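You operate a simulated robot arm through the tools that you are given. There is no shell and no other tool.

You are at the controls of a simulated robot arm. One attempt, no reset.

TASK
Stop the blower, light out, and stow the blue-topped block.
Fine: block in the blue chest drawer, drawer shut, reel crank wound up. Set down upright: what you pick out. Where these are worked on the way, their far stop is far enough and under half their travel is too little: blue chest drawer.

Only the result counts: the job must be done as asked and must still hold three seconds after the hand-in. Knocking over, shifting, dropping, spilling or breaking anything else fails it.

THE ROBOT
A 7-joint arm with a two-finger parallel gripper, fixed in place. Base frame: the origin is on the floor under the middle of its stand, x ahead of it, y to its left, z up. Lengths are in cm, angles in rad, forces in N, time in s.
It reaches about 147.9 cm from its shoulder. Its first joint turns from -2.897 to 2.897 rad. Payload 4.4 kg.
The tool frame sits at the grasp point between the pads (the TCP): z along the fingers, y along the line on which they close. The tips reach 2.3 cm beyond it. The gripper opens to 9.4 cm. The fingers are 3.8 cm wide and 1 cm thick; the gripper's body (5.4 by 9.6 cm) begins 3.9 cm behind the TCP.
Orientation is that of the tool frame in the base frame, as a unit quaternion [w, x, y, z]. With the fingers straight down and closing along the base's y, the tool's x points along the base's -x, its y along +y and its z along -z.

THE INTERFACE
- The arm moves only by the tool move_arm. Its argument "motion" is one flat list of numbers, 7 for each row, row after row: the finger opening in cm, from 0 to 9.4, then the shift along the tool's x, y, z in units of 50 mm (1.0 is 50 mm), then the turn, a rotation vector about the tool's x, y, z in units of 8 degrees (1.0 is 8 degrees). In form: [jaw, tx, ty, tz, ax, ay, az, jaw, tx, ty, tz, ax, ay, az, ...]. A call has 1 to 20 rows; each row shifts and turns the commanded pose from where the row before left it, along the tool's axes as they then stand. A call with a number of a shift or a turn outside -1 to 1 is refused whole. Each row takes 0.2 s and may step no farther than 5 cm and 0.15 rad from the row before; otherwise, or with a gripper value out of range, the whole call is refused. A pose out of reach is approached as far as the arm can. The call stops where the force on the tool passes 90 N (or 10 N more than at its start, if that is more) or the arm is blocked; 0.2 s more then pass. Each finger travels about 7.2 cm/s and halts on what it meets, pressing with about 21 N; the grip force reading is that of the motor and also rises with nothing between the fingers. The clock runs only during rows and for 0.2 s after the last one: add rows that do not move to give the fingers time. It gives the time, the measured TCP pose, the force on the tool (base axes), the opening and the grip force at its end, in the units of the frame above (readings bear some noise), with the torque about the TCP (base axes, N m) and any sound that the robot's microphone picked up.
- Cameras (640 x 400 px; columns grow to the right, rows downward): "scene" is fixed at [4.78, 49.72, 144.01]; the picture's right is [0.72, -0.70, 0.00], its down [-0.49, -0.50, -0.71] and it looks along [0.50, 0.51, -0.70] (base axes); focal length 214 px, centre (320, 200). "wrist" rides on the gripper at [8.6, 1.6, -7.4] in the tool frame; the picture's right is [-0.18, 0.98, 0.00], its down [-0.58, -0.11, -0.81] and it looks along [-0.79, -0.15, 0.59] (tool axes); focal length 243 px, centre (320, 200). There is no depth. A picture from a camera that has moved, and an enlarged one, comes with that camera's place and axes in the base frame and with its lens.
- grab_frame(camera): a new picture of that camera. No time passes.
- enlarge(camera, box): a new picture of the part [left, top, right, bottom] of that camera's present view, enlarged. No time passes.
- job_done(): hands the job in; it is judged then, once.

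Places have to be worked out from the pictures, the camera data and where the tool is seen. Open the gripper and draw the arm clear of the work before you hand the job in, unless the task says otherwise.

The tools are called after "Emit:" as a command line: name --argument value ..., lists and objects as JSON in quotes. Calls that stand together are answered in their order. move_arm: Moves the arm, as the interface text tells. Its arguments: {"type":"object","properties":{"motion":{"type":"array"}},"required":["motion"]} The other tools are called the same way: grab_frame (camera) takes a picture; enlarge (camera, box) takes an enlarged picture of a part of a camera's view; job_done () hands the job in.

At the start:

```text
t: 0.0
ee_pos: [76.96, 26.64, 132.79]
orientation: [0.0, -0.001, 1.0, 0.001]
contact_force: [0.2, -0.1, 0.3]
moment: [-0.02, -0.01, -0.01]
grip_width: 9.38
finger_force: 0.0
```

scene: 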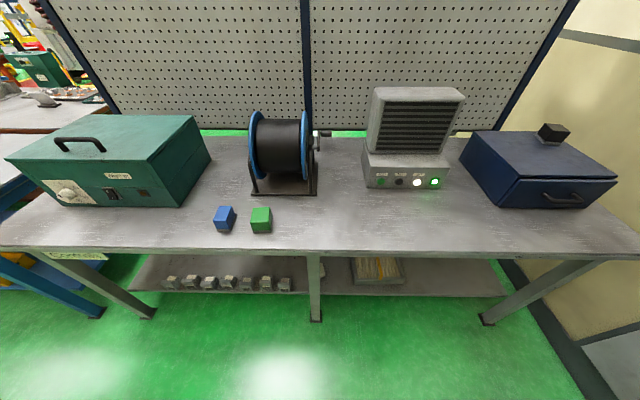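
wrist: 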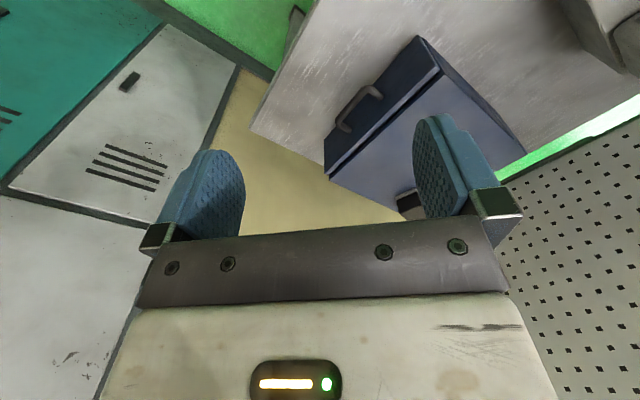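

I start by looking closer at the work: the blocks, the blower's buttons, the blue chest and the reel.

Emit:
enlarge --camera "scene" --box '[350, 80, 480, 200]'

Emit:
enlarge --camera "scene" --box '[450, 110, 630, 220]'

Emit:
enlarge --camera "scene" --box '[200, 100, 350, 240]'

Emit:
enlarge --camera "scene" --box '[0, 100, 220, 220]'

```text
3.33 times, centred on (415, 140) of scene
camera zoom: at [4.78, 49.72, 144.01], right [0.72, -0.7, 0.0], down [-0.49, -0.5, -0.71], along [0.5, 0.51, -0.7], focal length 715 px, centre (3, 400)
```

zoom: 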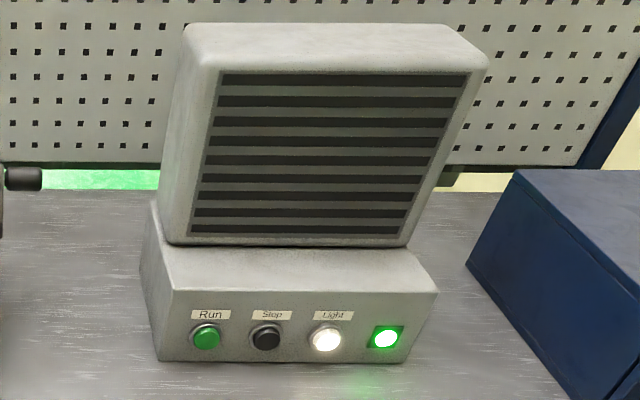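

```text
3.56 times, centred on (540, 165) of scene
camera zoom: at [4.78, 49.72, 144.01], right [0.72, -0.7, 0.0], down [-0.49, -0.5, -0.71], along [0.5, 0.51, -0.7], focal length 763 px, centre (-462, 324)
```

zoom: 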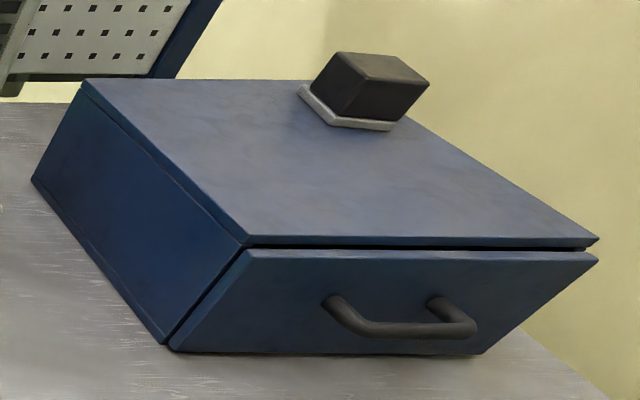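

```text
2.86 times, centred on (275, 170) of scene
camera zoom: at [4.78, 49.72, 144.01], right [0.72, -0.7, 0.0], down [-0.49, -0.5, -0.71], along [0.5, 0.51, -0.7], focal length 613 px, centre (449, 286)
```

zoom: 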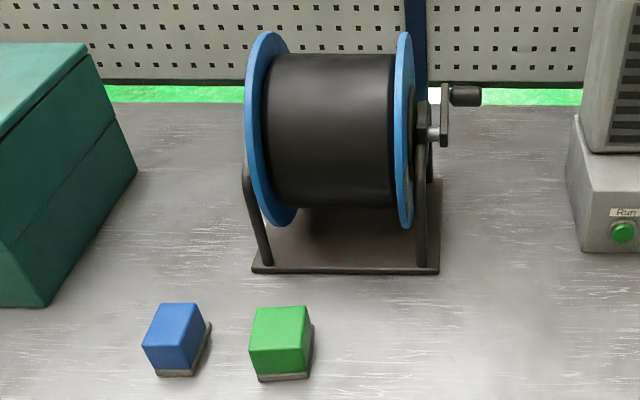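

```text
2.91 times, centred on (110, 160) of scene
camera zoom: at [4.78, 49.72, 144.01], right [0.72, -0.7, 0.0], down [-0.49, -0.5, -0.71], along [0.5, 0.51, -0.7], focal length 624 px, centre (931, 316)
```

zoom: 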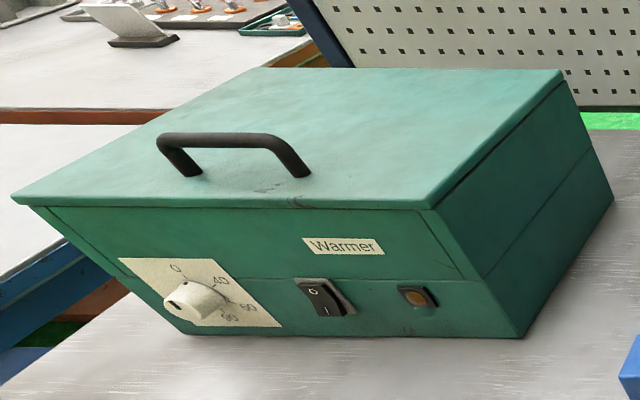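

The blower has Run, Stop and Light buttons plus a lamp, and the Light button and the lamp are lit. The bench seems turned about 45° in the base frame, with the drawer handle near (96, 29, 96). I turn the tool about 46° to line up with the bench, then look again.

Emit:
move_arm --motion '[9.4, 0, 0, 0, 0, 0, -0.954, 9.4, 0, 0, 0, 0, 0, -0.954, 9.4, 0, 0, 0, 0, 0, -0.954, 9.4, 0, 0, 0, 0, 0, -0.954, 9.4, 0, 0, 0, 0, 0, -0.954, 9.4, 0, 0, 0, 0, 0, -0.954]'

Emit:
enlarge --camera "wrist" --box '[0, 0, 640, 400]'

```text
t: 1.4
ee_pos: [77.06, 26.65, 132.87]
orientation: [0.0, -0.39, 0.921, -0.001]
contact_force: [0.0, 0.2, -0.1]
moment: [-0.03, -0.02, 0.02]
grip_width: 9.4
finger_force: 0.0
```

```text
1.00 times, centred on (320, 200) of wrist (not enlarged: the box is as wide or as high as the picture)
camera zoom: at [69.9, 21.63, 140.32], right [-0.58, 0.82, 0.0], down [0.48, 0.34, 0.81], along [0.66, 0.47, -0.59], focal length 243 px, centre (320, 200)
```

zoom: 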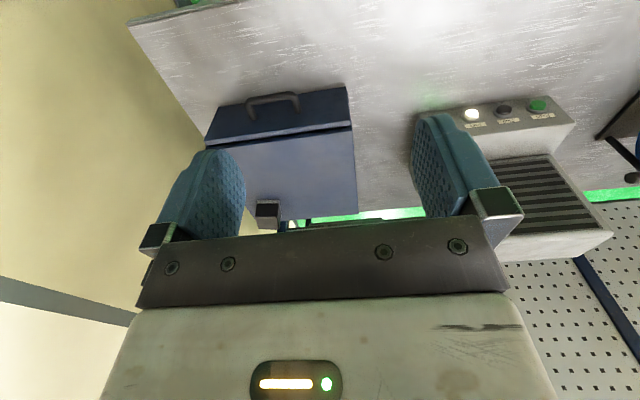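

The tool now lines up with the bench. I slide left along the front of the bench, above the blower's front, to take a second view of the buttons and the reel.

Emit:
move_arm --motion '[9.4, 0.1, 0.8, 0, 0, 0, 0, 9.4, 0.1, 0.8, 0, 0, 0, 0, 9.4, 0.1, 0.8, 0, 0, 0, 0, 9.4, 0.1, 0.8, 0, 0, 0, 0, 9.4, 0.1, 0.8, 0, 0, 0, 0, 9.4, 0.1, 0.8, 0, 0, 0, 0, 9.4, 0, 0.8, 0, 0, 0, 0, 9.4, 0, 0, 0, 0, 0, 0]'

Emit:
enlarge --camera "wrist" --box '[0, 0, 640, 400]'

Emit:
grab_frame --camera "scene"

```text
t: 3.2
ee_pos: [54.81, 43.71, 132.69]
orientation: [0.0, -0.389, 0.921, 0.0]
contact_force: [-0.1, 0.3, -0.1]
moment: [0.0, 0.01, 0.0]
grip_width: 9.37
finger_force: 0.1
```

```text
1.00 times, centred on (320, 200) of wrist (not enlarged: the box is as wide or as high as the picture)
camera zoom: at [47.58, 38.8, 140.23], right [-0.58, 0.82, 0.0], down [0.48, 0.34, 0.81], along [0.66, 0.46, -0.59], focal length 243 px, centre (320, 200)
```

zoom: 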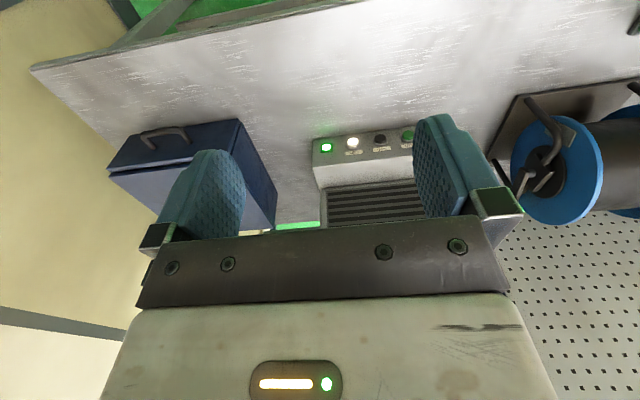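

```text
taken
```

scene: 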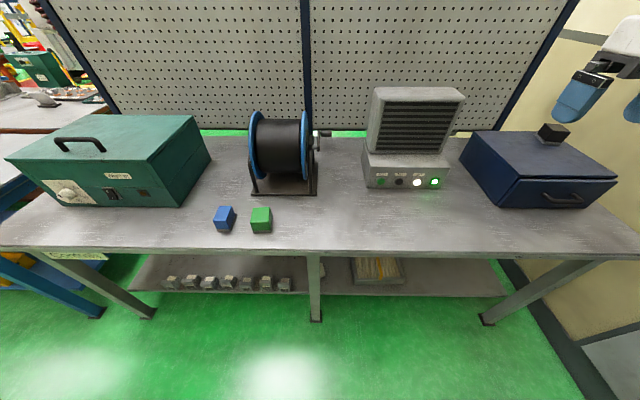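

I enlarge parts of this view to measure the buttons, the handle and the crank.

Emit:
enlarge --camera "wrist" --box '[290, 100, 450, 200]'

Emit:
enlarge --camera "wrist" --box '[480, 60, 640, 240]'

Emit:
enlarge --camera "wrist" --box '[90, 90, 290, 215]'

```text
4.00 times, centred on (370, 150) of wrist
camera zoom: at [47.58, 38.8, 140.23], right [-0.58, 0.82, 0.0], down [0.48, 0.34, 0.81], along [0.66, 0.46, -0.59], focal length 970 px, centre (120, 400)
```

zoom: 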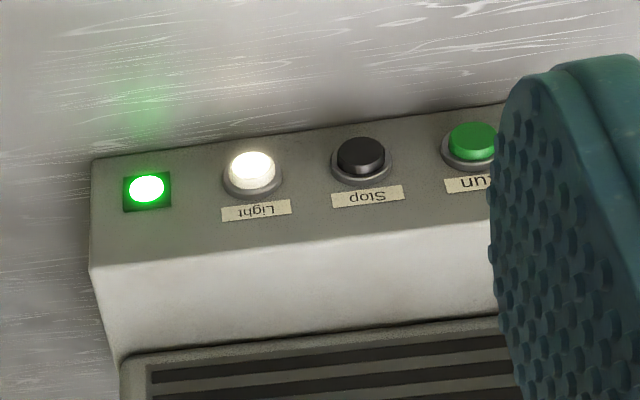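

```text
2.22 times, centred on (560, 150) of wrist
camera zoom: at [47.58, 38.8, 140.23], right [-0.58, 0.82, 0.0], down [0.48, 0.34, 0.81], along [0.66, 0.46, -0.59], focal length 539 px, centre (-213, 311)
```

zoom: 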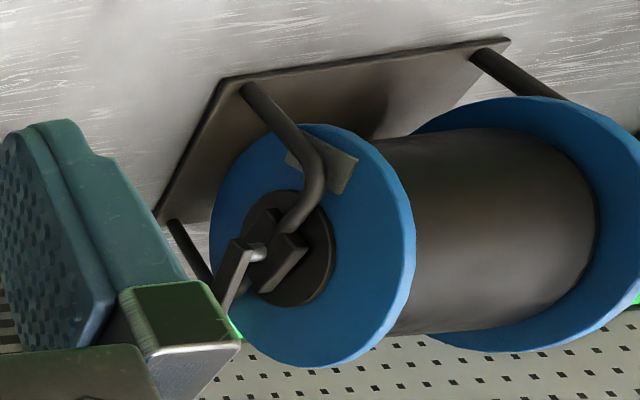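

```text
3.20 times, centred on (190, 152) of wrist
camera zoom: at [47.58, 38.8, 140.23], right [-0.58, 0.82, 0.0], down [0.48, 0.34, 0.81], along [0.66, 0.46, -0.59], focal length 776 px, centre (736, 352)
```

zoom: 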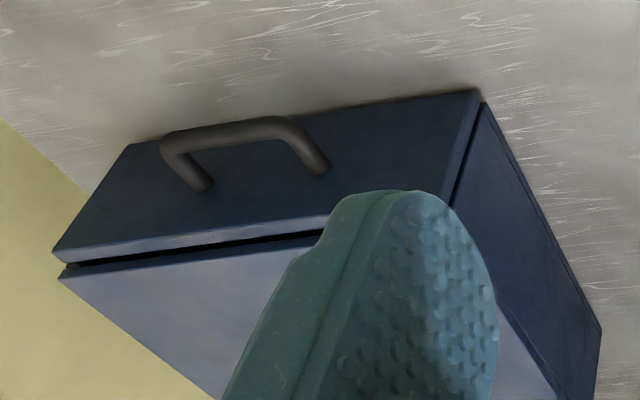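

From these views I put the Stop button near (-0.5, 104, 91) in a bench frame (a to the right along the bench, b into it, z up), the Light button 6.8 further right, and the table top at about z = 88. Next I close the fingers and move above the gap between reel and blower to look at the crank.

Emit:
move_arm --motion '[0, -0.57, 0.62, 0, 0, 0, 0, 0, -0.57, 0.62, 0, 0, 0, 0, 0, -0.57, 0.62, 0, 0, 0, 0, 0, -0.57, 0.62, 0, 0, 0, 0, 0, -0.57, 0.62, 0, 0, 0, 0, 0, -0.57, 0.62, 0, 0, 0, 0, 0, -0.57, 0.62, 0, 0, 0, 0, 0, -0.57, 0.62, 0, 0, 0, 0, 0, -0.57, 0.62, 0, 0, 0, 0, 0, 0, 0, 0, 0, 0, 0]'

Emit:
enlarge --camera "wrist" --box '[0, 0, 640, 400]'

```text
t: 5.4
ee_pos: [52.93, 82.11, 132.83]
orientation: [0.0, -0.39, 0.921, 0.0]
contact_force: [0.1, 0.2, -0.5]
moment: [0.05, -0.01, 0.0]
grip_width: 0.0
finger_force: 21.6
```

```text
1.00 times, centred on (320, 200) of wrist (not enlarged: the box is as wide or as high as the picture)
camera zoom: at [45.82, 77.02, 140.38], right [-0.58, 0.82, 0.0], down [0.48, 0.34, 0.81], along [0.66, 0.46, -0.59], focal length 243 px, centre (320, 200)
```

zoom: 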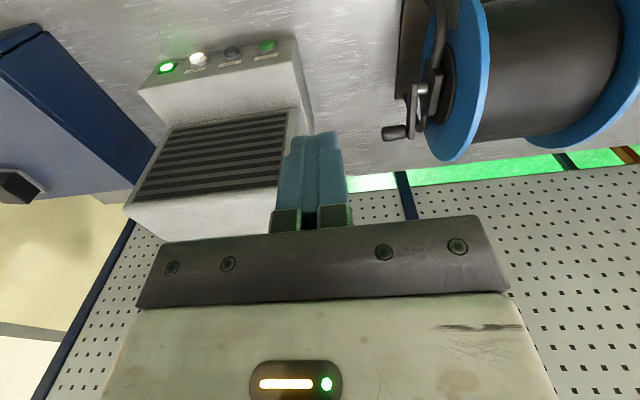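

Emit:
enlarge --camera "wrist" --box '[360, 0, 600, 160]'

Emit:
enlarge --camera "wrist" --box '[120, 20, 320, 145]'

Emit:
enlarge --camera "wrist" --box '[0, 20, 130, 220]'

```text
2.50 times, centred on (480, 80) of wrist
camera zoom: at [45.82, 77.02, 140.38], right [-0.58, 0.82, 0.0], down [0.48, 0.34, 0.81], along [0.66, 0.46, -0.59], focal length 606 px, centre (-80, 500)
```

zoom: 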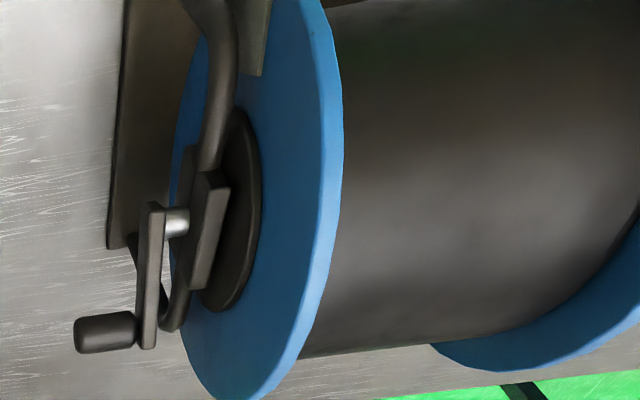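

```text
3.20 times, centred on (220, 82) of wrist
camera zoom: at [45.82, 77.02, 140.38], right [-0.58, 0.82, 0.0], down [0.48, 0.34, 0.81], along [0.66, 0.46, -0.59], focal length 776 px, centre (640, 576)
```

zoom: 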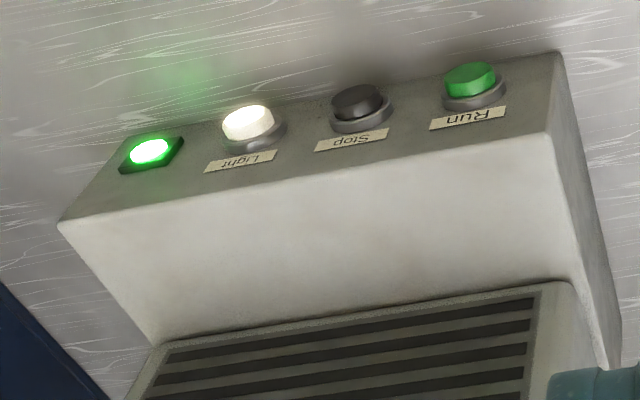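

```text
2.00 times, centred on (65, 120) of wrist
camera zoom: at [45.82, 77.02, 140.38], right [-0.58, 0.82, 0.0], down [0.48, 0.34, 0.81], along [0.66, 0.46, -0.59], focal length 485 px, centre (830, 360)
```

zoom: 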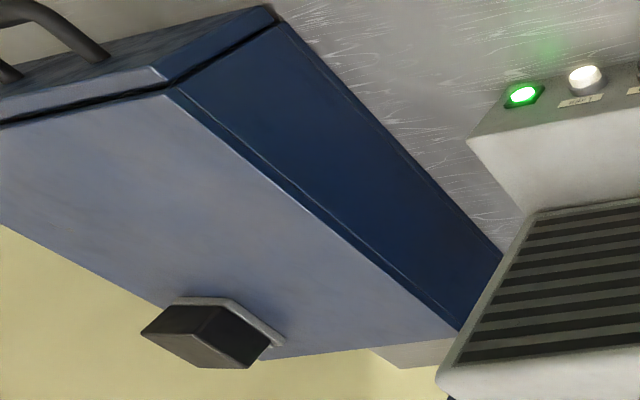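

The crank's shaft is near (-32, 112, 101) in the bench frame, and its knob end is near (-31 to -27, 116, 106). I do the buttons first: I move in front of Stop, go down partway and tilt the fingers 30° forward.

Emit:
move_arm --motion '[0, 0.4, -0.752, 0, 0, 0, 0, 0, 0.4, -0.752, 0, 0, 0, 0, 0, 0.4, -0.752, 0, 0, 0, 0, 0, 0.4, -0.752, 0, 0, 0, 0, 0, 0.4, -0.752, 0, 0, 0, 0, 0, 0, 0, 0.857, 0, 0, 0, 0, 0, 0, 0.857, 0, 0, 0, 0, 0, 0, 0.857, 0, 0, 0, 0, 0, 0, 0.857, 0, 0, 0, 0, 0, 0, 0.857, 0, 0, 0, 0, 0, 0, 0.857, 0, 0, 0, 0, 0, 0, 0.857, 0, 0, 0, 0, 0, 0, 0, 0, -0.9375, 0, 0, 0, 0, 0, 0, -0.9375, 0, 0, 0, 0, 0, 0, -0.9375, 0, 0, 0, 0, 0, 0, -0.9375, 0, 0, 0, 0, 0, 0, 0, 0]'

Emit:
enlarge --camera "wrist" --box '[0, 0, 640, 400]'

Emit:
grab_frame --camera "scene"

```text
t: 9.0
ee_pos: [59.23, 61.61, 102.75]
orientation: [0.239, -0.376, 0.89, 0.1]
contact_force: [1.0, 0.2, 0.3]
moment: [0.0, 0.01, 0.01]
grip_width: 0.01
finger_force: 20.5
```

```text
1.00 times, centred on (320, 200) of wrist (not enlarged: the box is as wide or as high as the picture)
camera zoom: at [50.24, 54.81, 104.92], right [-0.59, 0.8, 0.09], down [0.15, -0.01, 0.99], along [0.79, 0.6, -0.11], focal length 243 px, centre (320, 200)
```

zoom: 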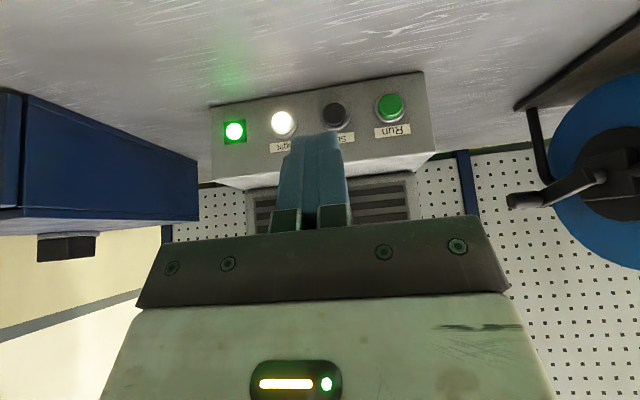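

```text
taken
```

scene: 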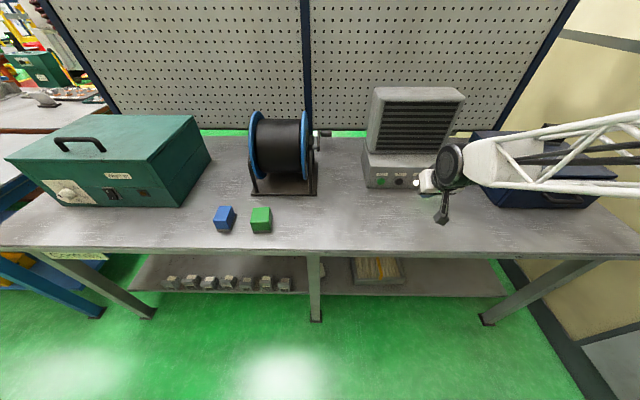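

The tilted view confirms Stop at about a = -0.8, z = 90.9, and Light at a = 6.2. I go down and forward until the tip is a few centimetres in front of the Stop button.

Emit:
move_arm --motion '[0, -0.1835, 0.015, 0.7325, 0, 0, 0, 0, -0.1835, 0.015, 0.7325, 0, 0, 0, 0, -0.1835, 0.015, 0.7325, 0, 0, 0, 0, -0.1835, 0.015, 0.7325, 0, 0, 0, 0, 0, 0, 0, 0, 0, 0]'

Emit:
enlarge --camera "wrist" --box '[160, 0, 480, 200]'

Emit:
enlarge --camera "scene" --box '[350, 100, 510, 230]'

```text
t: 10.2
ee_pos: [66.29, 69.31, 91.8]
orientation: [0.238, -0.376, 0.89, 0.101]
contact_force: [0.0, 0.0, 0.7]
moment: [-0.04, -0.03, 0.01]
grip_width: 0.0
finger_force: 21.0
```

```text
2.00 times, centred on (320, 100) of wrist
camera zoom: at [57.31, 62.45, 93.88], right [-0.59, 0.8, 0.09], down [0.15, 0.0, 0.99], along [0.79, 0.6, -0.12], focal length 485 px, centre (320, 400)
```

zoom: 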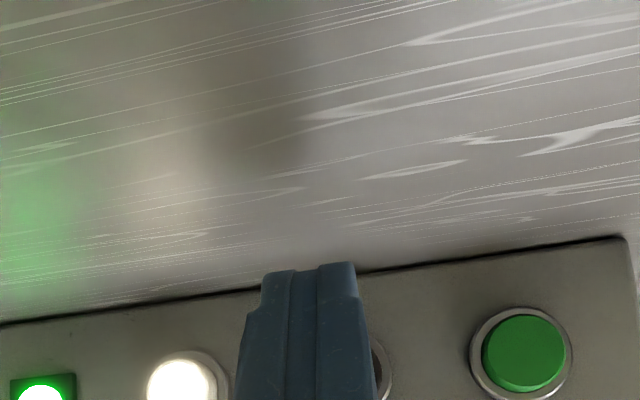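

```text
3.08 times, centred on (430, 165) of scene
camera zoom: at [4.78, 49.72, 144.01], right [0.72, -0.7, 0.0], down [-0.49, -0.5, -0.71], along [0.5, 0.51, -0.7], focal length 660 px, centre (-18, 308)
```

zoom: 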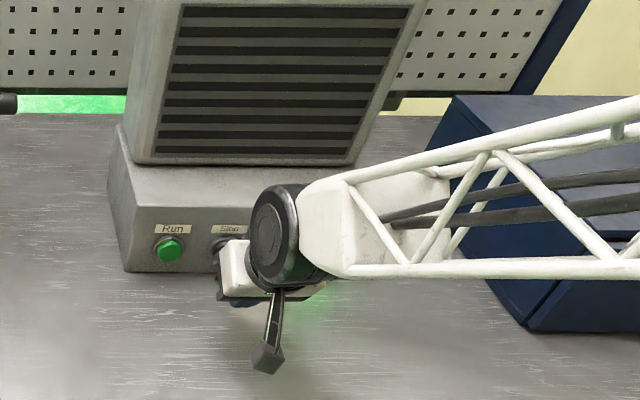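

The tip is lined up with Stop, with the TCP at (a = -0.8, b = 95.9, z = 91.8). I push straight forward in small steps and watch the force.

Emit:
move_arm --motion '[0, -0.1732, 0, 0.1, 0, 0, 0, 0, -0.1732, 0, 0.1, 0, 0, 0, 0, -0.1732, 0, 0.1, 0, 0, 0, 0, -0.1732, 0, 0.1, 0, 0, 0, 0, -0.07, 0, 0.04, 0, 0, 0]'

Emit:
enlarge --camera "wrist" --box '[160, 50, 480, 250]'

```text
t: 11.4
ee_pos: [69.39, 72.58, 92.03]
orientation: [0.238, -0.377, 0.889, 0.101]
contact_force: [0.1, -1.1, 0.3]
moment: [0.01, 0.01, -0.02]
grip_width: 0.0
finger_force: 20.7
```

```text
2.00 times, centred on (320, 150) of wrist
camera zoom: at [60.4, 65.79, 94.13], right [-0.59, 0.8, 0.09], down [0.15, 0.0, 0.99], along [0.79, 0.6, -0.12], focal length 485 px, centre (320, 300)
```

zoom: 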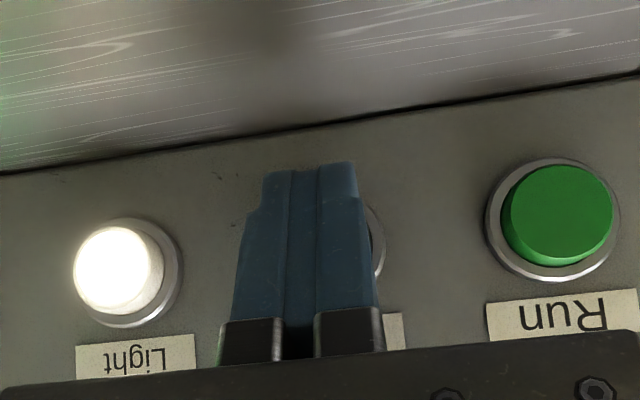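

There's no contact yet at b = 100.4, so I keep going in 4 mm steps.

Emit:
move_arm --motion '[0, -0.07, 0, 0.04, 0, 0, 0, 0, -0.07, 0, 0.04, 0, 0, 0]'

Emit:
grab_frame --camera "wrist"

```text
t: 12.0
ee_pos: [70.02, 73.12, 91.92]
orientation: [0.238, -0.376, 0.89, 0.101]
contact_force: [-3.3, -0.5, 0.8]
moment: [-0.04, 0.04, 0.04]
grip_width: 0.0
finger_force: 20.9
heard: click
```

```text
taken
camera wrist: at [61.05, 66.31, 94.08], right [-0.59, 0.8, 0.09], down [0.15, 0.0, 0.99], along [0.79, 0.6, -0.12], focal length 243 px, centre (320, 200)
```

wrist: 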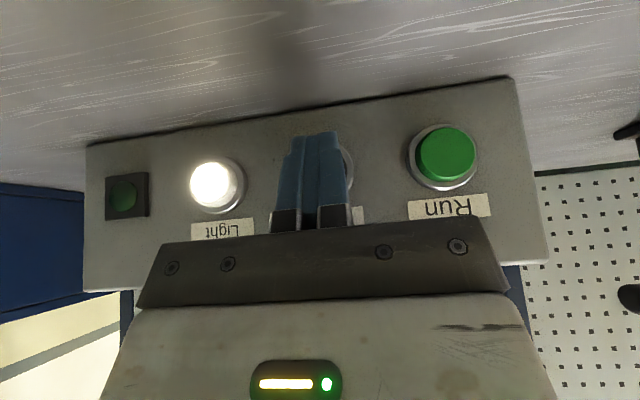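

I heard a click and the green lamp is out, so the blower is stopped. I back off, shift 7 cm right to the Light button and press it the same way.

Emit:
move_arm --motion '[0, 0.26, 0, -0.15, 0, 0, 0, 0, 0.26, 0, -0.15, 0, 0, 0, 0, 0, -0.695, 0, 0, 0, 0, 0, 0, -0.695, 0, 0, 0, 0, 0, -0.173, 0, 0.1, 0, 0, 0, 0, -0.173, 0, 0.1, 0, 0, 0, 0, 0, 0, 0, 0, 0, 0]'

Emit:
grab_frame --camera "wrist"

```text
t: 13.6
ee_pos: [74.38, 67.64, 92.0]
orientation: [0.239, -0.375, 0.89, 0.101]
contact_force: [0.7, 0.5, 0.1]
moment: [-0.03, -0.02, -0.04]
grip_width: 0.0
finger_force: 20.2
```

```text
taken
camera wrist: at [65.23, 60.72, 94.22], right [-0.59, 0.8, 0.09], down [0.15, 0.0, 0.99], along [0.79, 0.6, -0.12], focal length 243 px, centre (320, 200)
```

wrist: 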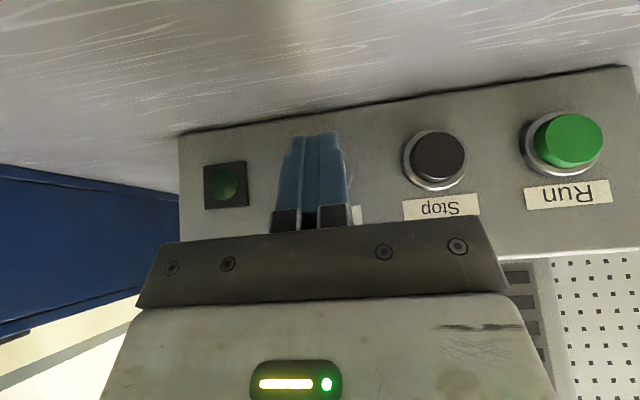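

The tip is now in front of Light, at a = 6.2 and b = 100.3. I press forward in two 4 mm steps.

Emit:
move_arm --motion '[0, -0.07, 0, 0.04, 0, 0, 0, 0, -0.07, 0, 0.04, 0, 0, 0]'

Emit:
grab_frame --camera "wrist"

Emit:
grab_frame --camera "scene"

```text
t: 14.2
ee_pos: [74.86, 68.07, 91.91]
orientation: [0.239, -0.376, 0.89, 0.1]
contact_force: [-0.4, 0.0, 0.0]
moment: [0.03, 0.03, 0.0]
grip_width: 0.02
finger_force: 20.8
```

```text
taken
camera wrist: at [65.83, 61.26, 94.08], right [-0.59, 0.8, 0.09], down [0.15, 0.0, 0.99], along [0.79, 0.6, -0.12], focal length 243 px, centre (320, 200)
```

wrist: 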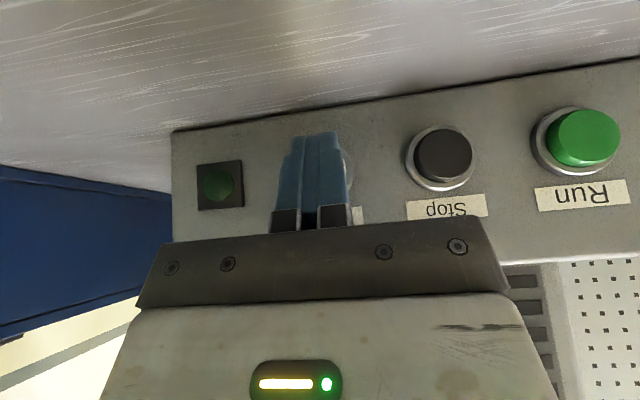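

```text
taken
```

scene: 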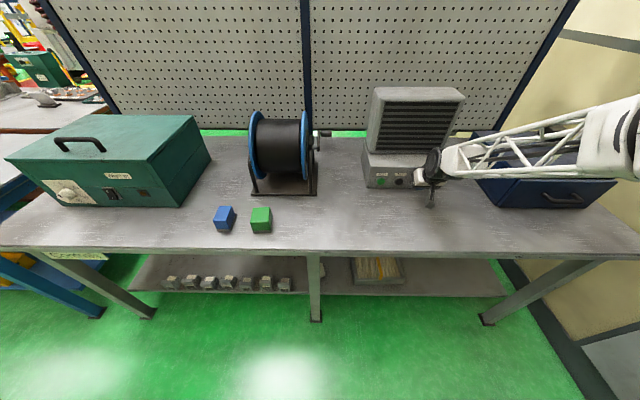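

No contact yet at b = 101.0, so I go two more small steps.

Emit:
move_arm --motion '[0, -0.07, 0, 0.04, 0, 0, 0]'

Emit:
grab_frame --camera "wrist"

```text
t: 14.6
ee_pos: [75.04, 68.49, 91.89]
orientation: [0.238, -0.376, 0.89, 0.1]
contact_force: [-11.6, -4.9, -0.7]
moment: [-0.05, 0.13, 0.16]
grip_width: 0.03
finger_force: 20.8
heard: click
```

```text
taken
camera wrist: at [66.12, 61.49, 94.12], right [-0.59, 0.8, 0.09], down [0.15, 0.0, 0.99], along [0.79, 0.6, -0.12], focal length 243 px, centre (320, 200)
```

wrist: 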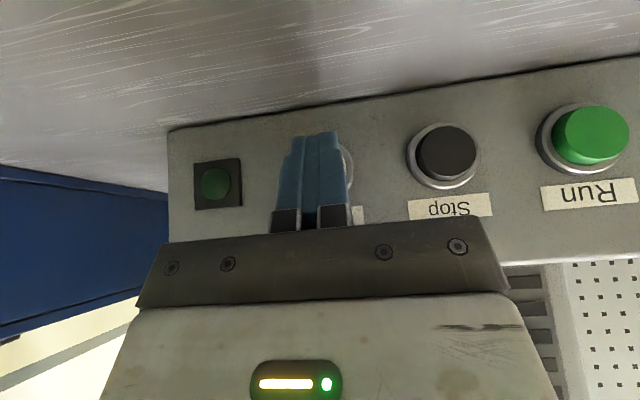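

I heard a click on the Light button. I back away to check that the lamps are out.

Emit:
move_arm --motion '[0, 0.35, 0, -0.2, 0, 0, 0, 0, 0.52, 0, -0.3, 0, 0, 0, 0, 0.52, 0, -0.3, 0, 0, 0, 0, 0.69, 0, -0.4, 0, 0, 0, 0, 0.69, 0, -0.4, 0, 0, 0, 0, 0, 0, 0, 0, 0, 0]'

Emit:
grab_frame --camera "wrist"

Emit:
grab_frame --camera "scene"

```text
t: 16.0
ee_pos: [63.94, 56.91, 92.02]
orientation: [0.238, -0.376, 0.89, 0.101]
contact_force: [0.0, 0.0, -0.6]
moment: [0.03, 0.01, -0.01]
grip_width: 0.0
finger_force: 21.1
```

```text
taken
camera wrist: at [54.95, 50.04, 94.17], right [-0.59, 0.8, 0.09], down [0.15, 0.0, 0.99], along [0.79, 0.6, -0.12], focal length 243 px, centre (320, 200)
```

wrist: 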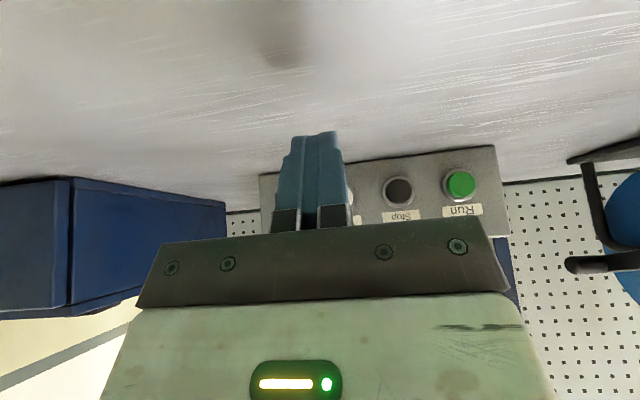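

```text
taken
```

scene: 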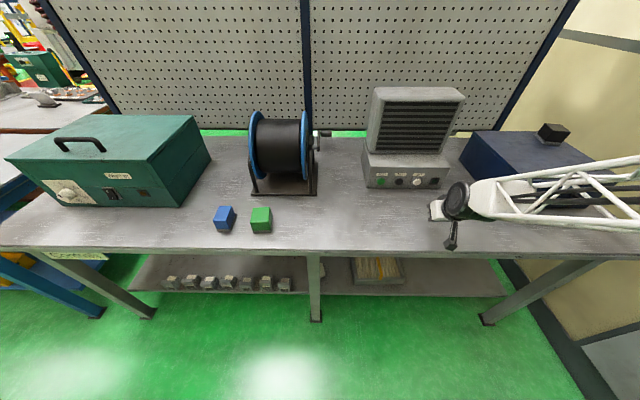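

I check the blower's panel in the scene view.

Emit:
enlarge --camera "scene" --box '[350, 80, 480, 200]'

Emit:
enlarge --camera "scene" --box '[200, 100, 350, 240]'

```text
3.33 times, centred on (415, 140) of scene
camera zoom: at [4.78, 49.72, 144.01], right [0.72, -0.7, 0.0], down [-0.49, -0.5, -0.71], along [0.5, 0.51, -0.7], focal length 715 px, centre (3, 400)
```

zoom: 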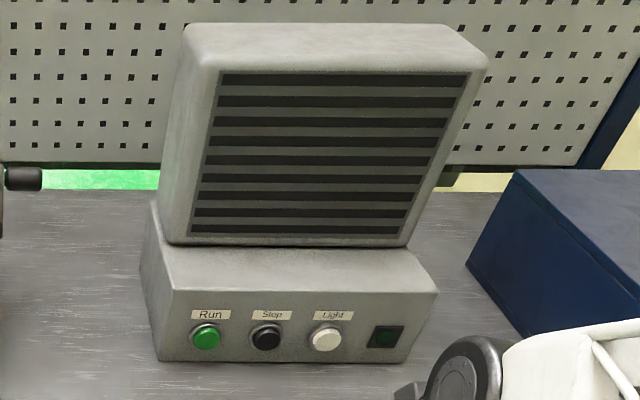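

```text
2.86 times, centred on (275, 170) of scene
camera zoom: at [4.78, 49.72, 144.01], right [0.72, -0.7, 0.0], down [-0.49, -0.5, -0.71], along [0.5, 0.51, -0.7], focal length 613 px, centre (449, 286)
```

zoom: 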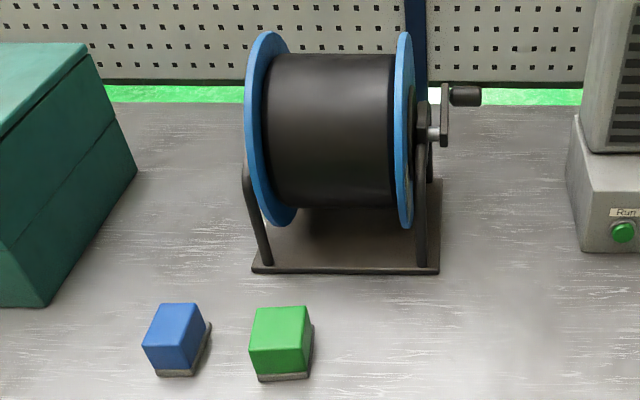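

Both lamps are out, so the blower is stopped and its light is off. Next I raise the arm and slide it left in front of the reel for a closer look at the crank.

Emit:
move_arm --motion '[0, -0.35, 0.7, -0.606, 0, 0, 0, 0, -0.35, 0.7, -0.606, 0, 0, 0, 0, -0.35, 0.7, -0.606, 0, 0, 0, 0, -0.35, 0.7, -0.606, 0, 0, 0, 0, -0.2, 0.8, -0.346, 0, 0, 0, 0, -0.1, 0.8, -0.173, 0, 0, 0, 0, 0, 0.6, 0, 0, 0, 0, 0, 0, 0, 0, 0, 0, 0]'

Emit:
grab_frame --camera "wrist"

```text
t: 17.8
ee_pos: [45.9, 74.3, 108.72]
orientation: [0.238, -0.376, 0.89, 0.101]
contact_force: [-0.1, -0.3, -1.0]
moment: [0.03, -0.02, 0.01]
grip_width: 0.0
finger_force: 20.8
```

```text
taken
camera wrist: at [37.02, 67.37, 110.89], right [-0.59, 0.8, 0.09], down [0.15, 0.0, 0.99], along [0.79, 0.6, -0.12], focal length 243 px, centre (320, 200)
```

wrist: 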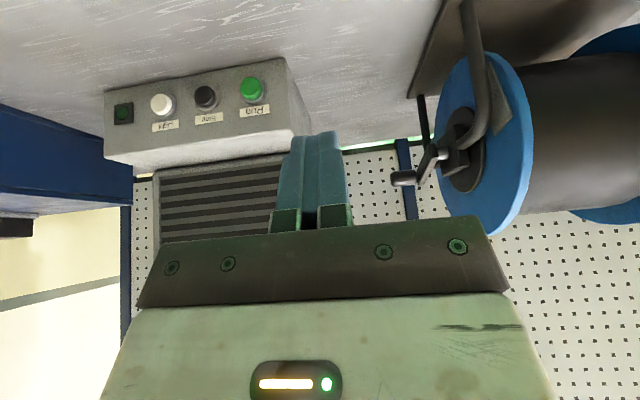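

Emit:
enlarge --camera "wrist" --box '[370, 60, 560, 250]'

```text
2.11 times, centred on (465, 155) of wrist
camera zoom: at [37.02, 67.37, 110.89], right [-0.59, 0.8, 0.09], down [0.15, 0.0, 0.99], along [0.79, 0.6, -0.12], focal length 511 px, centre (15, 295)
```

zoom: 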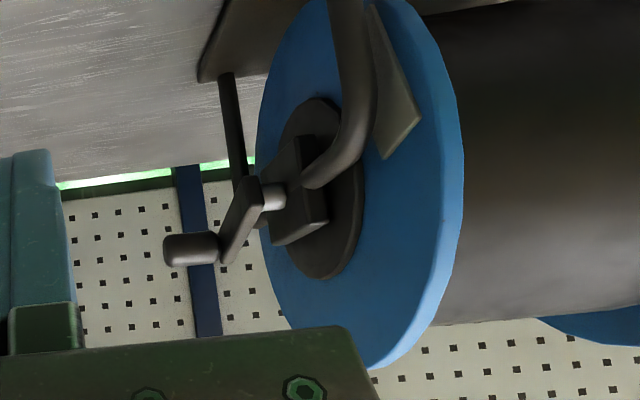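

In the bench frame the crank shaft is near (b = 111.3, z = 101.5). The knob runs from a = -32 to -27.4, centred at about (b = 118.5, z = 103.6), so the radius is about 7.4 cm. I go up, remove the tilt, and turn the tool 90° so the fingers can close front to back across the knob.

Emit:
move_arm --motion '[0, -0.4, 0, -0.693, 0, 0, 0, 0, -0.4, 0, -0.693, 0, 0, 0, 0, -0.4, 0, -0.693, 0, 0, 0, 0, -0.4, 0, -0.693, 0, 0, 0, 0, 0, 0, 0, 0, 0.9375, 0, 0, 0, 0, 0, 0, 0.9375, 0, 0, 0, 0, 0, 0, 0.9375, 0, 0, 0, 0, 0, 0, 0.9375, 0, 0, 0, 0, 0, 0, 0, -0.9375, 0, 0, 0, 0, 0, 0, -0.9375, 0, 0, 0, 0, 0, 0, -0.9375, 0, 0, 0, 0, 0, 0, -0.9375, 0, 0, 0, 0, 0, 0, -0.9375, 0, 0, 0, 0, 0, 0, -0.9375, 0, 0, 0, 0, 0, 0, -0.9375, 0, 0, 0, 0, 0, 0, -0.9375, 0, 0, 0, 0, 0, 0, -0.9375, 0, 0, 0, 0, 0, 0, -0.9375, 0, 0, 0, 0, 0, 0, -0.9375, 0, 0, 0, 0, 0, 0, -0.9375]'

Emit:
grab_frame --camera "wrist"

Emit:
grab_frame --camera "scene"

```text
t: 22.0
ee_pos: [46.17, 74.46, 125.1]
orientation: [0.0, 0.927, -0.375, 0.0]
contact_force: [0.7, 0.2, 0.0]
moment: [0.02, 0.0, 0.0]
grip_width: 0.0
finger_force: 21.4
```

```text
taken
camera wrist: at [51.17, 67.31, 132.56], right [-0.82, -0.58, 0.0], down [-0.34, 0.48, 0.81], along [-0.47, 0.66, -0.59], focal length 243 px, centre (320, 200)
```

wrist: 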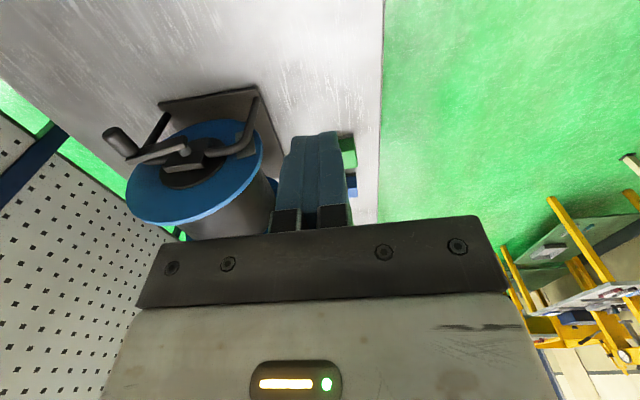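

```text
taken
```

scene: 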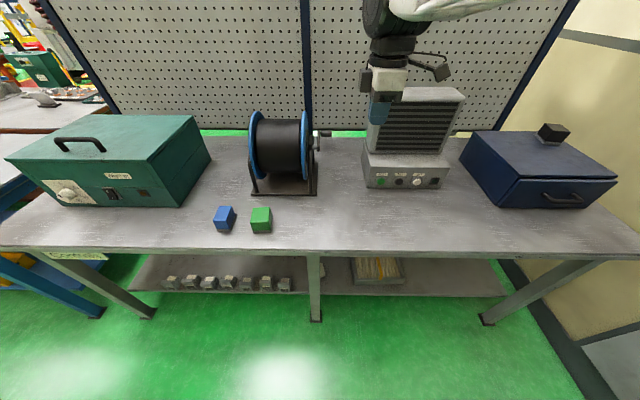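

The rotation worked and the crank is clearly visible from its own side. I enlarge it and the reel face for measuring.

Emit:
enlarge --camera "wrist" --box '[90, 70, 290, 235]'

```text
2.42 times, centred on (190, 152) of wrist
camera zoom: at [51.17, 67.31, 132.56], right [-0.82, -0.58, 0.0], down [-0.34, 0.48, 0.81], along [-0.47, 0.66, -0.59], focal length 588 px, centre (635, 315)
```

zoom: 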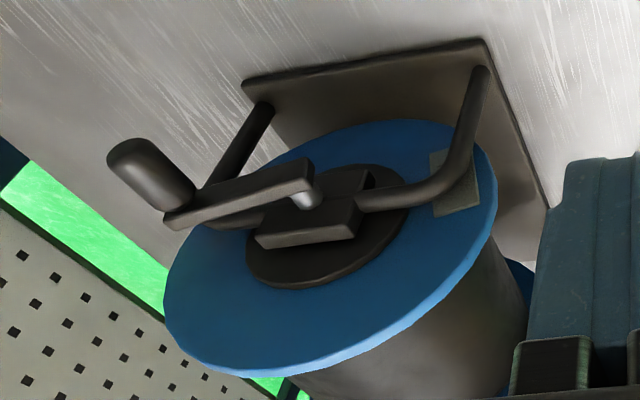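

The side view agrees with a knob centre of about (a = -29.3, b = 118.5, z = 103.9). I open the fingers to 6 cm and move above the knob, stopping just short of it to check alignment.

Emit:
move_arm --motion '[6, -0.245, -0.8225, 0, 0, 0, 0, 6, -0.245, -0.8225, 0, 0, 0, 0, 6, -0.245, -0.8225, 0, 0, 0, 0, 6, -0.245, -0.8225, 0, 0, 0, 0, 6, -0.245, -0.8225, 0, 0, 0, 0, 6, -0.245, -0.8225, 0, 0, 0, 0, 6, -0.245, -0.8225, 0, 0, 0, 0, 6, -0.245, -0.8225, 0, 0, 0, 0, 6, 0, 0, 0.75, 0, 0, 0, 6, 0, 0, 0.75, 0, 0, 0, 6, 0, 0, 0.75, 0, 0, 0, 6, 0, 0, 0.75, 0, 0, 0, 6, 0, 0, 0, 0, 0, 0]'

Emit:
grab_frame --camera "wrist"

Emit:
enlarge --camera "scene" --box '[220, 40, 420, 220]'

```text
t: 24.8
ee_pos: [61.77, 104.09, 110.16]
orientation: [0.0, 0.927, -0.376, 0.0]
contact_force: [-1.1, -0.4, 0.1]
moment: [-0.04, 0.01, 0.0]
grip_width: 6.01
finger_force: 0.2
out of reach, approached as far as the arm can: row 8
```

```text
taken
camera wrist: at [66.84, 96.92, 117.56], right [-0.82, -0.58, 0.0], down [-0.34, 0.48, 0.81], along [-0.46, 0.66, -0.59], focal length 243 px, centre (320, 200)
```

wrist: 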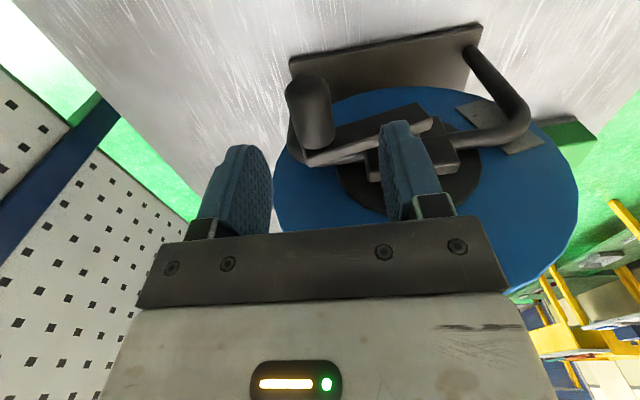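

```text
2.22 times, centred on (320, 130) of scene
camera zoom: at [4.78, 49.72, 144.01], right [0.72, -0.7, 0.0], down [-0.49, -0.5, -0.71], along [0.5, 0.51, -0.7], focal length 477 px, centre (320, 356)
```

zoom: 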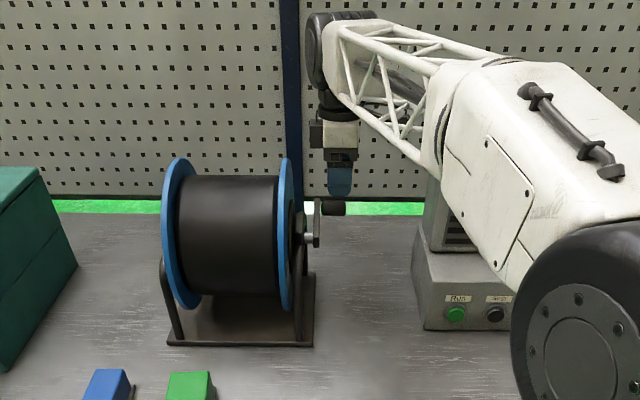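

I'm above the knob at b = 117.7, a little short because that pose was at the reach limit. I correct 0.8 cm in b, lower the fingers around the knob and check before closing.

Emit:
move_arm --motion '[6, -0.02, -0.08, 0.3, 0, 0, 0, 6, -0.02, -0.08, 0.48, 0, 0, 0, 6, 0, 0, 0.48, 0, 0, 0, 6, 0, 0, 0, 0, 0, 0]'

Emit:
grab_frame --camera "wrist"

```text
t: 25.8
ee_pos: [62.14, 104.79, 103.51]
orientation: [0.0, 0.926, -0.377, 0.0]
contact_force: [-0.4, -0.1, 0.4]
moment: [0.02, 0.0, 0.01]
grip_width: 6.0
finger_force: 0.1
```

```text
taken
camera wrist: at [67.33, 97.71, 110.93], right [-0.82, -0.58, 0.0], down [-0.34, 0.48, 0.81], along [-0.46, 0.66, -0.59], focal length 243 px, centre (320, 200)
```

wrist: 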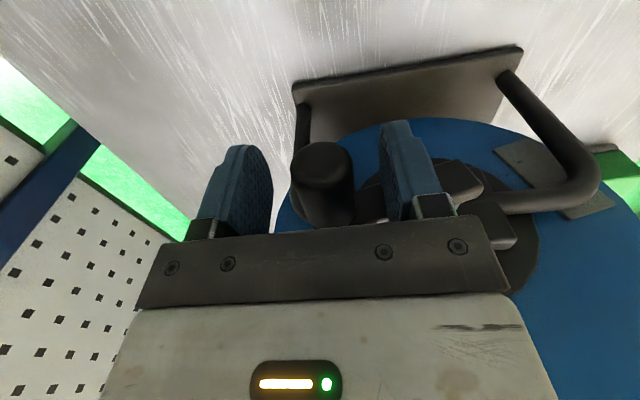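

The knob sits between the fingers, so I close on it.

Emit:
move_arm --motion '[0, 0, 0, 0, 0, 0, 0, 0, 0, 0, 0, 0, 0, 0, 0, 0, 0, 0, 0, 0, 0]'

Emit:
grab_frame --camera "wrist"

```text
t: 26.6
ee_pos: [62.19, 104.73, 103.23]
orientation: [0.003, 0.926, -0.377, 0.0]
contact_force: [-35.2, -52.5, -21.2]
moment: [0.28, -0.17, -0.72]
grip_width: 2.77
finger_force: 44.5
```

```text
taken
camera wrist: at [67.28, 97.68, 110.67], right [-0.82, -0.58, 0.0], down [-0.34, 0.49, 0.81], along [-0.47, 0.66, -0.59], focal length 243 px, centre (320, 200)
```

wrist: 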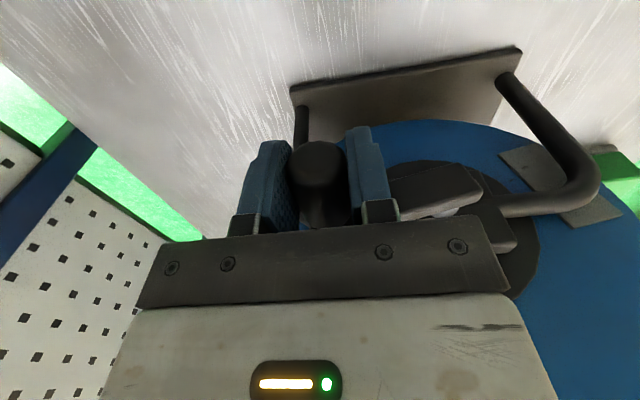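

The grip holds at 2.77 cm, but there's about 62 N pushing toward -b, so my grip is a bit too far back. I ease 3 mm forward to relieve it.

Emit:
move_arm --motion '[0, 0, 0.06, 0, 0, 0, 0]'

```text
t: 27.0
ee_pos: [62.06, 104.72, 103.73]
orientation: [-0.004, 0.926, -0.377, 0.001]
contact_force: [1.7, -2.1, -4.2]
moment: [0.16, -0.15, -1.3]
grip_width: 2.79
finger_force: 44.6
```

The force is nearly gone now, with the knob centre at about (b = 118.3, z = 103.7). I test the crank by moving it about 8° upward along its circle.

Emit:
move_arm --motion '[0, 0, 0.034, -0.098, 0, 0, 0, 0, 0, 0.036, -0.096, 0, 0, 0]'

Emit:
grab_frame --camera "wrist"

```text
t: 27.6
ee_pos: [61.91, 104.44, 104.78]
orientation: [-0.002, 0.926, -0.377, 0.001]
contact_force: [27.8, 25.8, 11.6]
moment: [0.56, 0.27, -1.6]
grip_width: 2.75
finger_force: 45.4
```

```text
taken
camera wrist: at [66.91, 97.29, 112.25], right [-0.82, -0.58, 0.0], down [-0.34, 0.48, 0.81], along [-0.46, 0.66, -0.59], focal length 243 px, centre (320, 200)
```

wrist: 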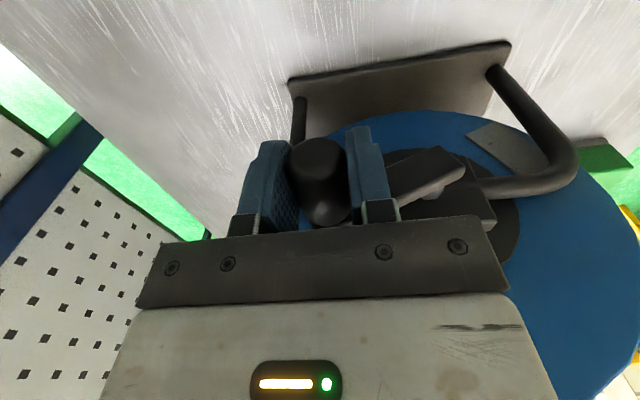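

The crank turns freely: the knob moved about 1 cm with little tangential resistance, only a radial offset. I carry on along the circle and correct the radius from the force.

Emit:
move_arm --motion '[0, 0, 0.012, -0.13, 0, 0, 0, 0, 0, 0.044, -0.124, 0, 0, 0]'

```text
t: 28.2
ee_pos: [61.46, 104.15, 105.56]
orientation: [-0.001, 0.926, -0.377, 0.0]
contact_force: [36.3, 17.4, 10.4]
moment: [1.0, 0.09, -1.63]
grip_width: 2.77
finger_force: 45.5
```

Emit:
move_arm --motion '[0, 0, 0.014, -0.13, 0, 0, 0, 0, 0, 0.046, -0.122, 0, 0, 0]'

Emit:
enlarge --camera "scene" --box '[220, 40, 420, 220]'

```text
t: 28.8
ee_pos: [61.19, 103.89, 106.49]
orientation: [0.004, 0.927, -0.376, 0.0]
contact_force: [2.8, -35.5, -24.3]
moment: [-0.14, -0.09, -1.36]
grip_width: 2.76
finger_force: 45.1
```

```text
2.22 times, centred on (320, 130) of scene
camera zoom: at [4.78, 49.72, 144.01], right [0.72, -0.7, 0.0], down [-0.49, -0.5, -0.71], along [0.5, 0.51, -0.7], focal length 477 px, centre (320, 356)
```

zoom: 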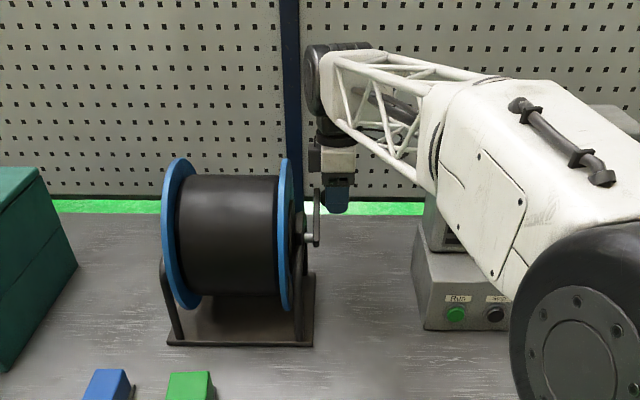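

The force-corrected points fit a circle centred at (b = 110.9, z = 102.8) in commanded coordinates with a radius of about 7.4 cm, and the crank is now at about 34°. I continue along that fit.

Emit:
move_arm --motion '[0, 0, 0.188, -0.162, 0, 0, 0, 0, 0, 0.17, -0.156, 0, 0, 0]'

```text
t: 29.4
ee_pos: [60.0, 102.76, 108.59]
orientation: [0.0, 0.926, -0.377, -0.001]
contact_force: [3.9, -10.0, -15.3]
moment: [0.26, 0.17, -1.33]
grip_width: 2.81
finger_force: 44.8
```

Emit:
move_arm --motion '[0, 0, 0.198, -0.116, 0, 0, 0, 0, 0, 0.208, -0.096, 0, 0, 0, 0, 0, 0.222, -0.062, 0, 0, 0, 0, 0, 0.228, -0.026, 0, 0, 0]'

Emit:
grab_frame --camera "wrist"

```text
t: 30.4
ee_pos: [56.96, 99.77, 110.09]
orientation: [-0.001, 0.927, -0.376, 0.0]
contact_force: [6.6, 4.5, 6.1]
moment: [0.73, 0.02, -1.4]
grip_width: 2.78
finger_force: 44.8
```

```text
taken
camera wrist: at [61.95, 92.61, 117.57], right [-0.82, -0.58, 0.0], down [-0.34, 0.48, 0.81], along [-0.46, 0.66, -0.59], focal length 243 px, centre (320, 200)
```

wrist: 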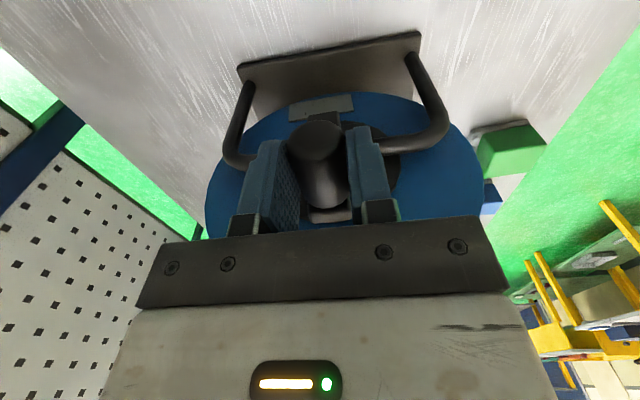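

The crank now points straight up (88°) with almost no side force, and the reel's grey mark turned along with it. I keep winding the same way, over the top toward the front.

Emit:
move_arm --motion '[0, 0, 0.228, 0.01, 0, 0, 0, 0, 0, 0.224, 0.046, 0, 0, 0, 0, 0, 0.214, 0.08, 0, 0, 0, 0, 0, 0.2, 0.114, 0, 0, 0]'

```text
t: 31.4
ee_pos: [53.83, 96.47, 108.48]
orientation: [0.0, 0.926, -0.377, -0.001]
contact_force: [-6.8, 24.7, -6.2]
moment: [0.42, -0.04, -1.34]
grip_width: 2.81
finger_force: 45.0
```

Emit:
move_arm --motion '[0, 0, 0.18, 0.142, 0, 0, 0, 0, 0, 0.154, 0.17, 0, 0, 0, 0, 0, 0.126, 0.19, 0, 0, 0, 0, 0, 0.096, 0.208, 0, 0, 0, 0, 0, 0.062, 0.222, 0, 0, 0, 0, 0, 0.026, 0.228, 0, 0, 0]'

Emit:
grab_frame --camera "wrist"

```text
t: 32.6
ee_pos: [52.25, 94.66, 104.55]
orientation: [-0.003, 0.926, -0.377, 0.001]
contact_force: [16.9, 30.0, -9.1]
moment: [0.37, -0.48, -1.66]
grip_width: 2.78
finger_force: 45.2
stopped in row 5: the force on the tool passed its limit at 95 N (the readings are from after the stop); the commanded pose is now the measured one
```

```text
taken
camera wrist: at [57.24, 87.43, 111.97], right [-0.82, -0.57, -0.01], down [-0.34, 0.48, 0.81], along [-0.46, 0.66, -0.59], focal length 243 px, centre (320, 200)
```

wrist: 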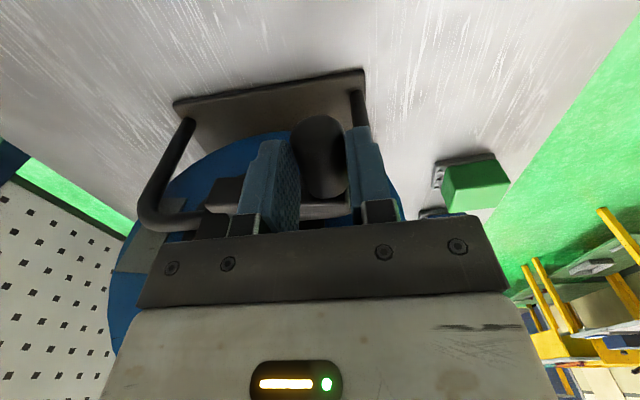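

That stop was only a radial error. All points now fit a circle centred at (111.25, 102.95) with r = 7.1, and the crank is at about 167°. I relieve it slightly and carry on with the better fit.

Emit:
move_arm --motion '[0, 0, -0.015, 0.21, 0, 0, 0, 0, 0, -0.005, 0.22, 0, 0, 0]'

```text
t: 33.2
ee_pos: [52.13, 94.59, 102.59]
orientation: [-0.004, 0.926, -0.377, 0.001]
contact_force: [8.0, 7.2, 8.6]
moment: [0.43, -0.23, -1.16]
grip_width: 2.77
finger_force: 44.5
```

Emit:
move_arm --motion '[0, 0, -0.02, 0.23, 0, 0, 0, 0, 0, -0.07, 0.208, 0, 0, 0, 0, 0, -0.102, 0.198, 0, 0, 0]'

```text
t: 34.0
ee_pos: [52.81, 95.4, 99.54]
orientation: [-0.004, 0.926, -0.376, 0.001]
contact_force: [22.9, 19.0, 26.8]
moment: [0.87, -0.44, -1.49]
grip_width: 2.76
finger_force: 44.8
```

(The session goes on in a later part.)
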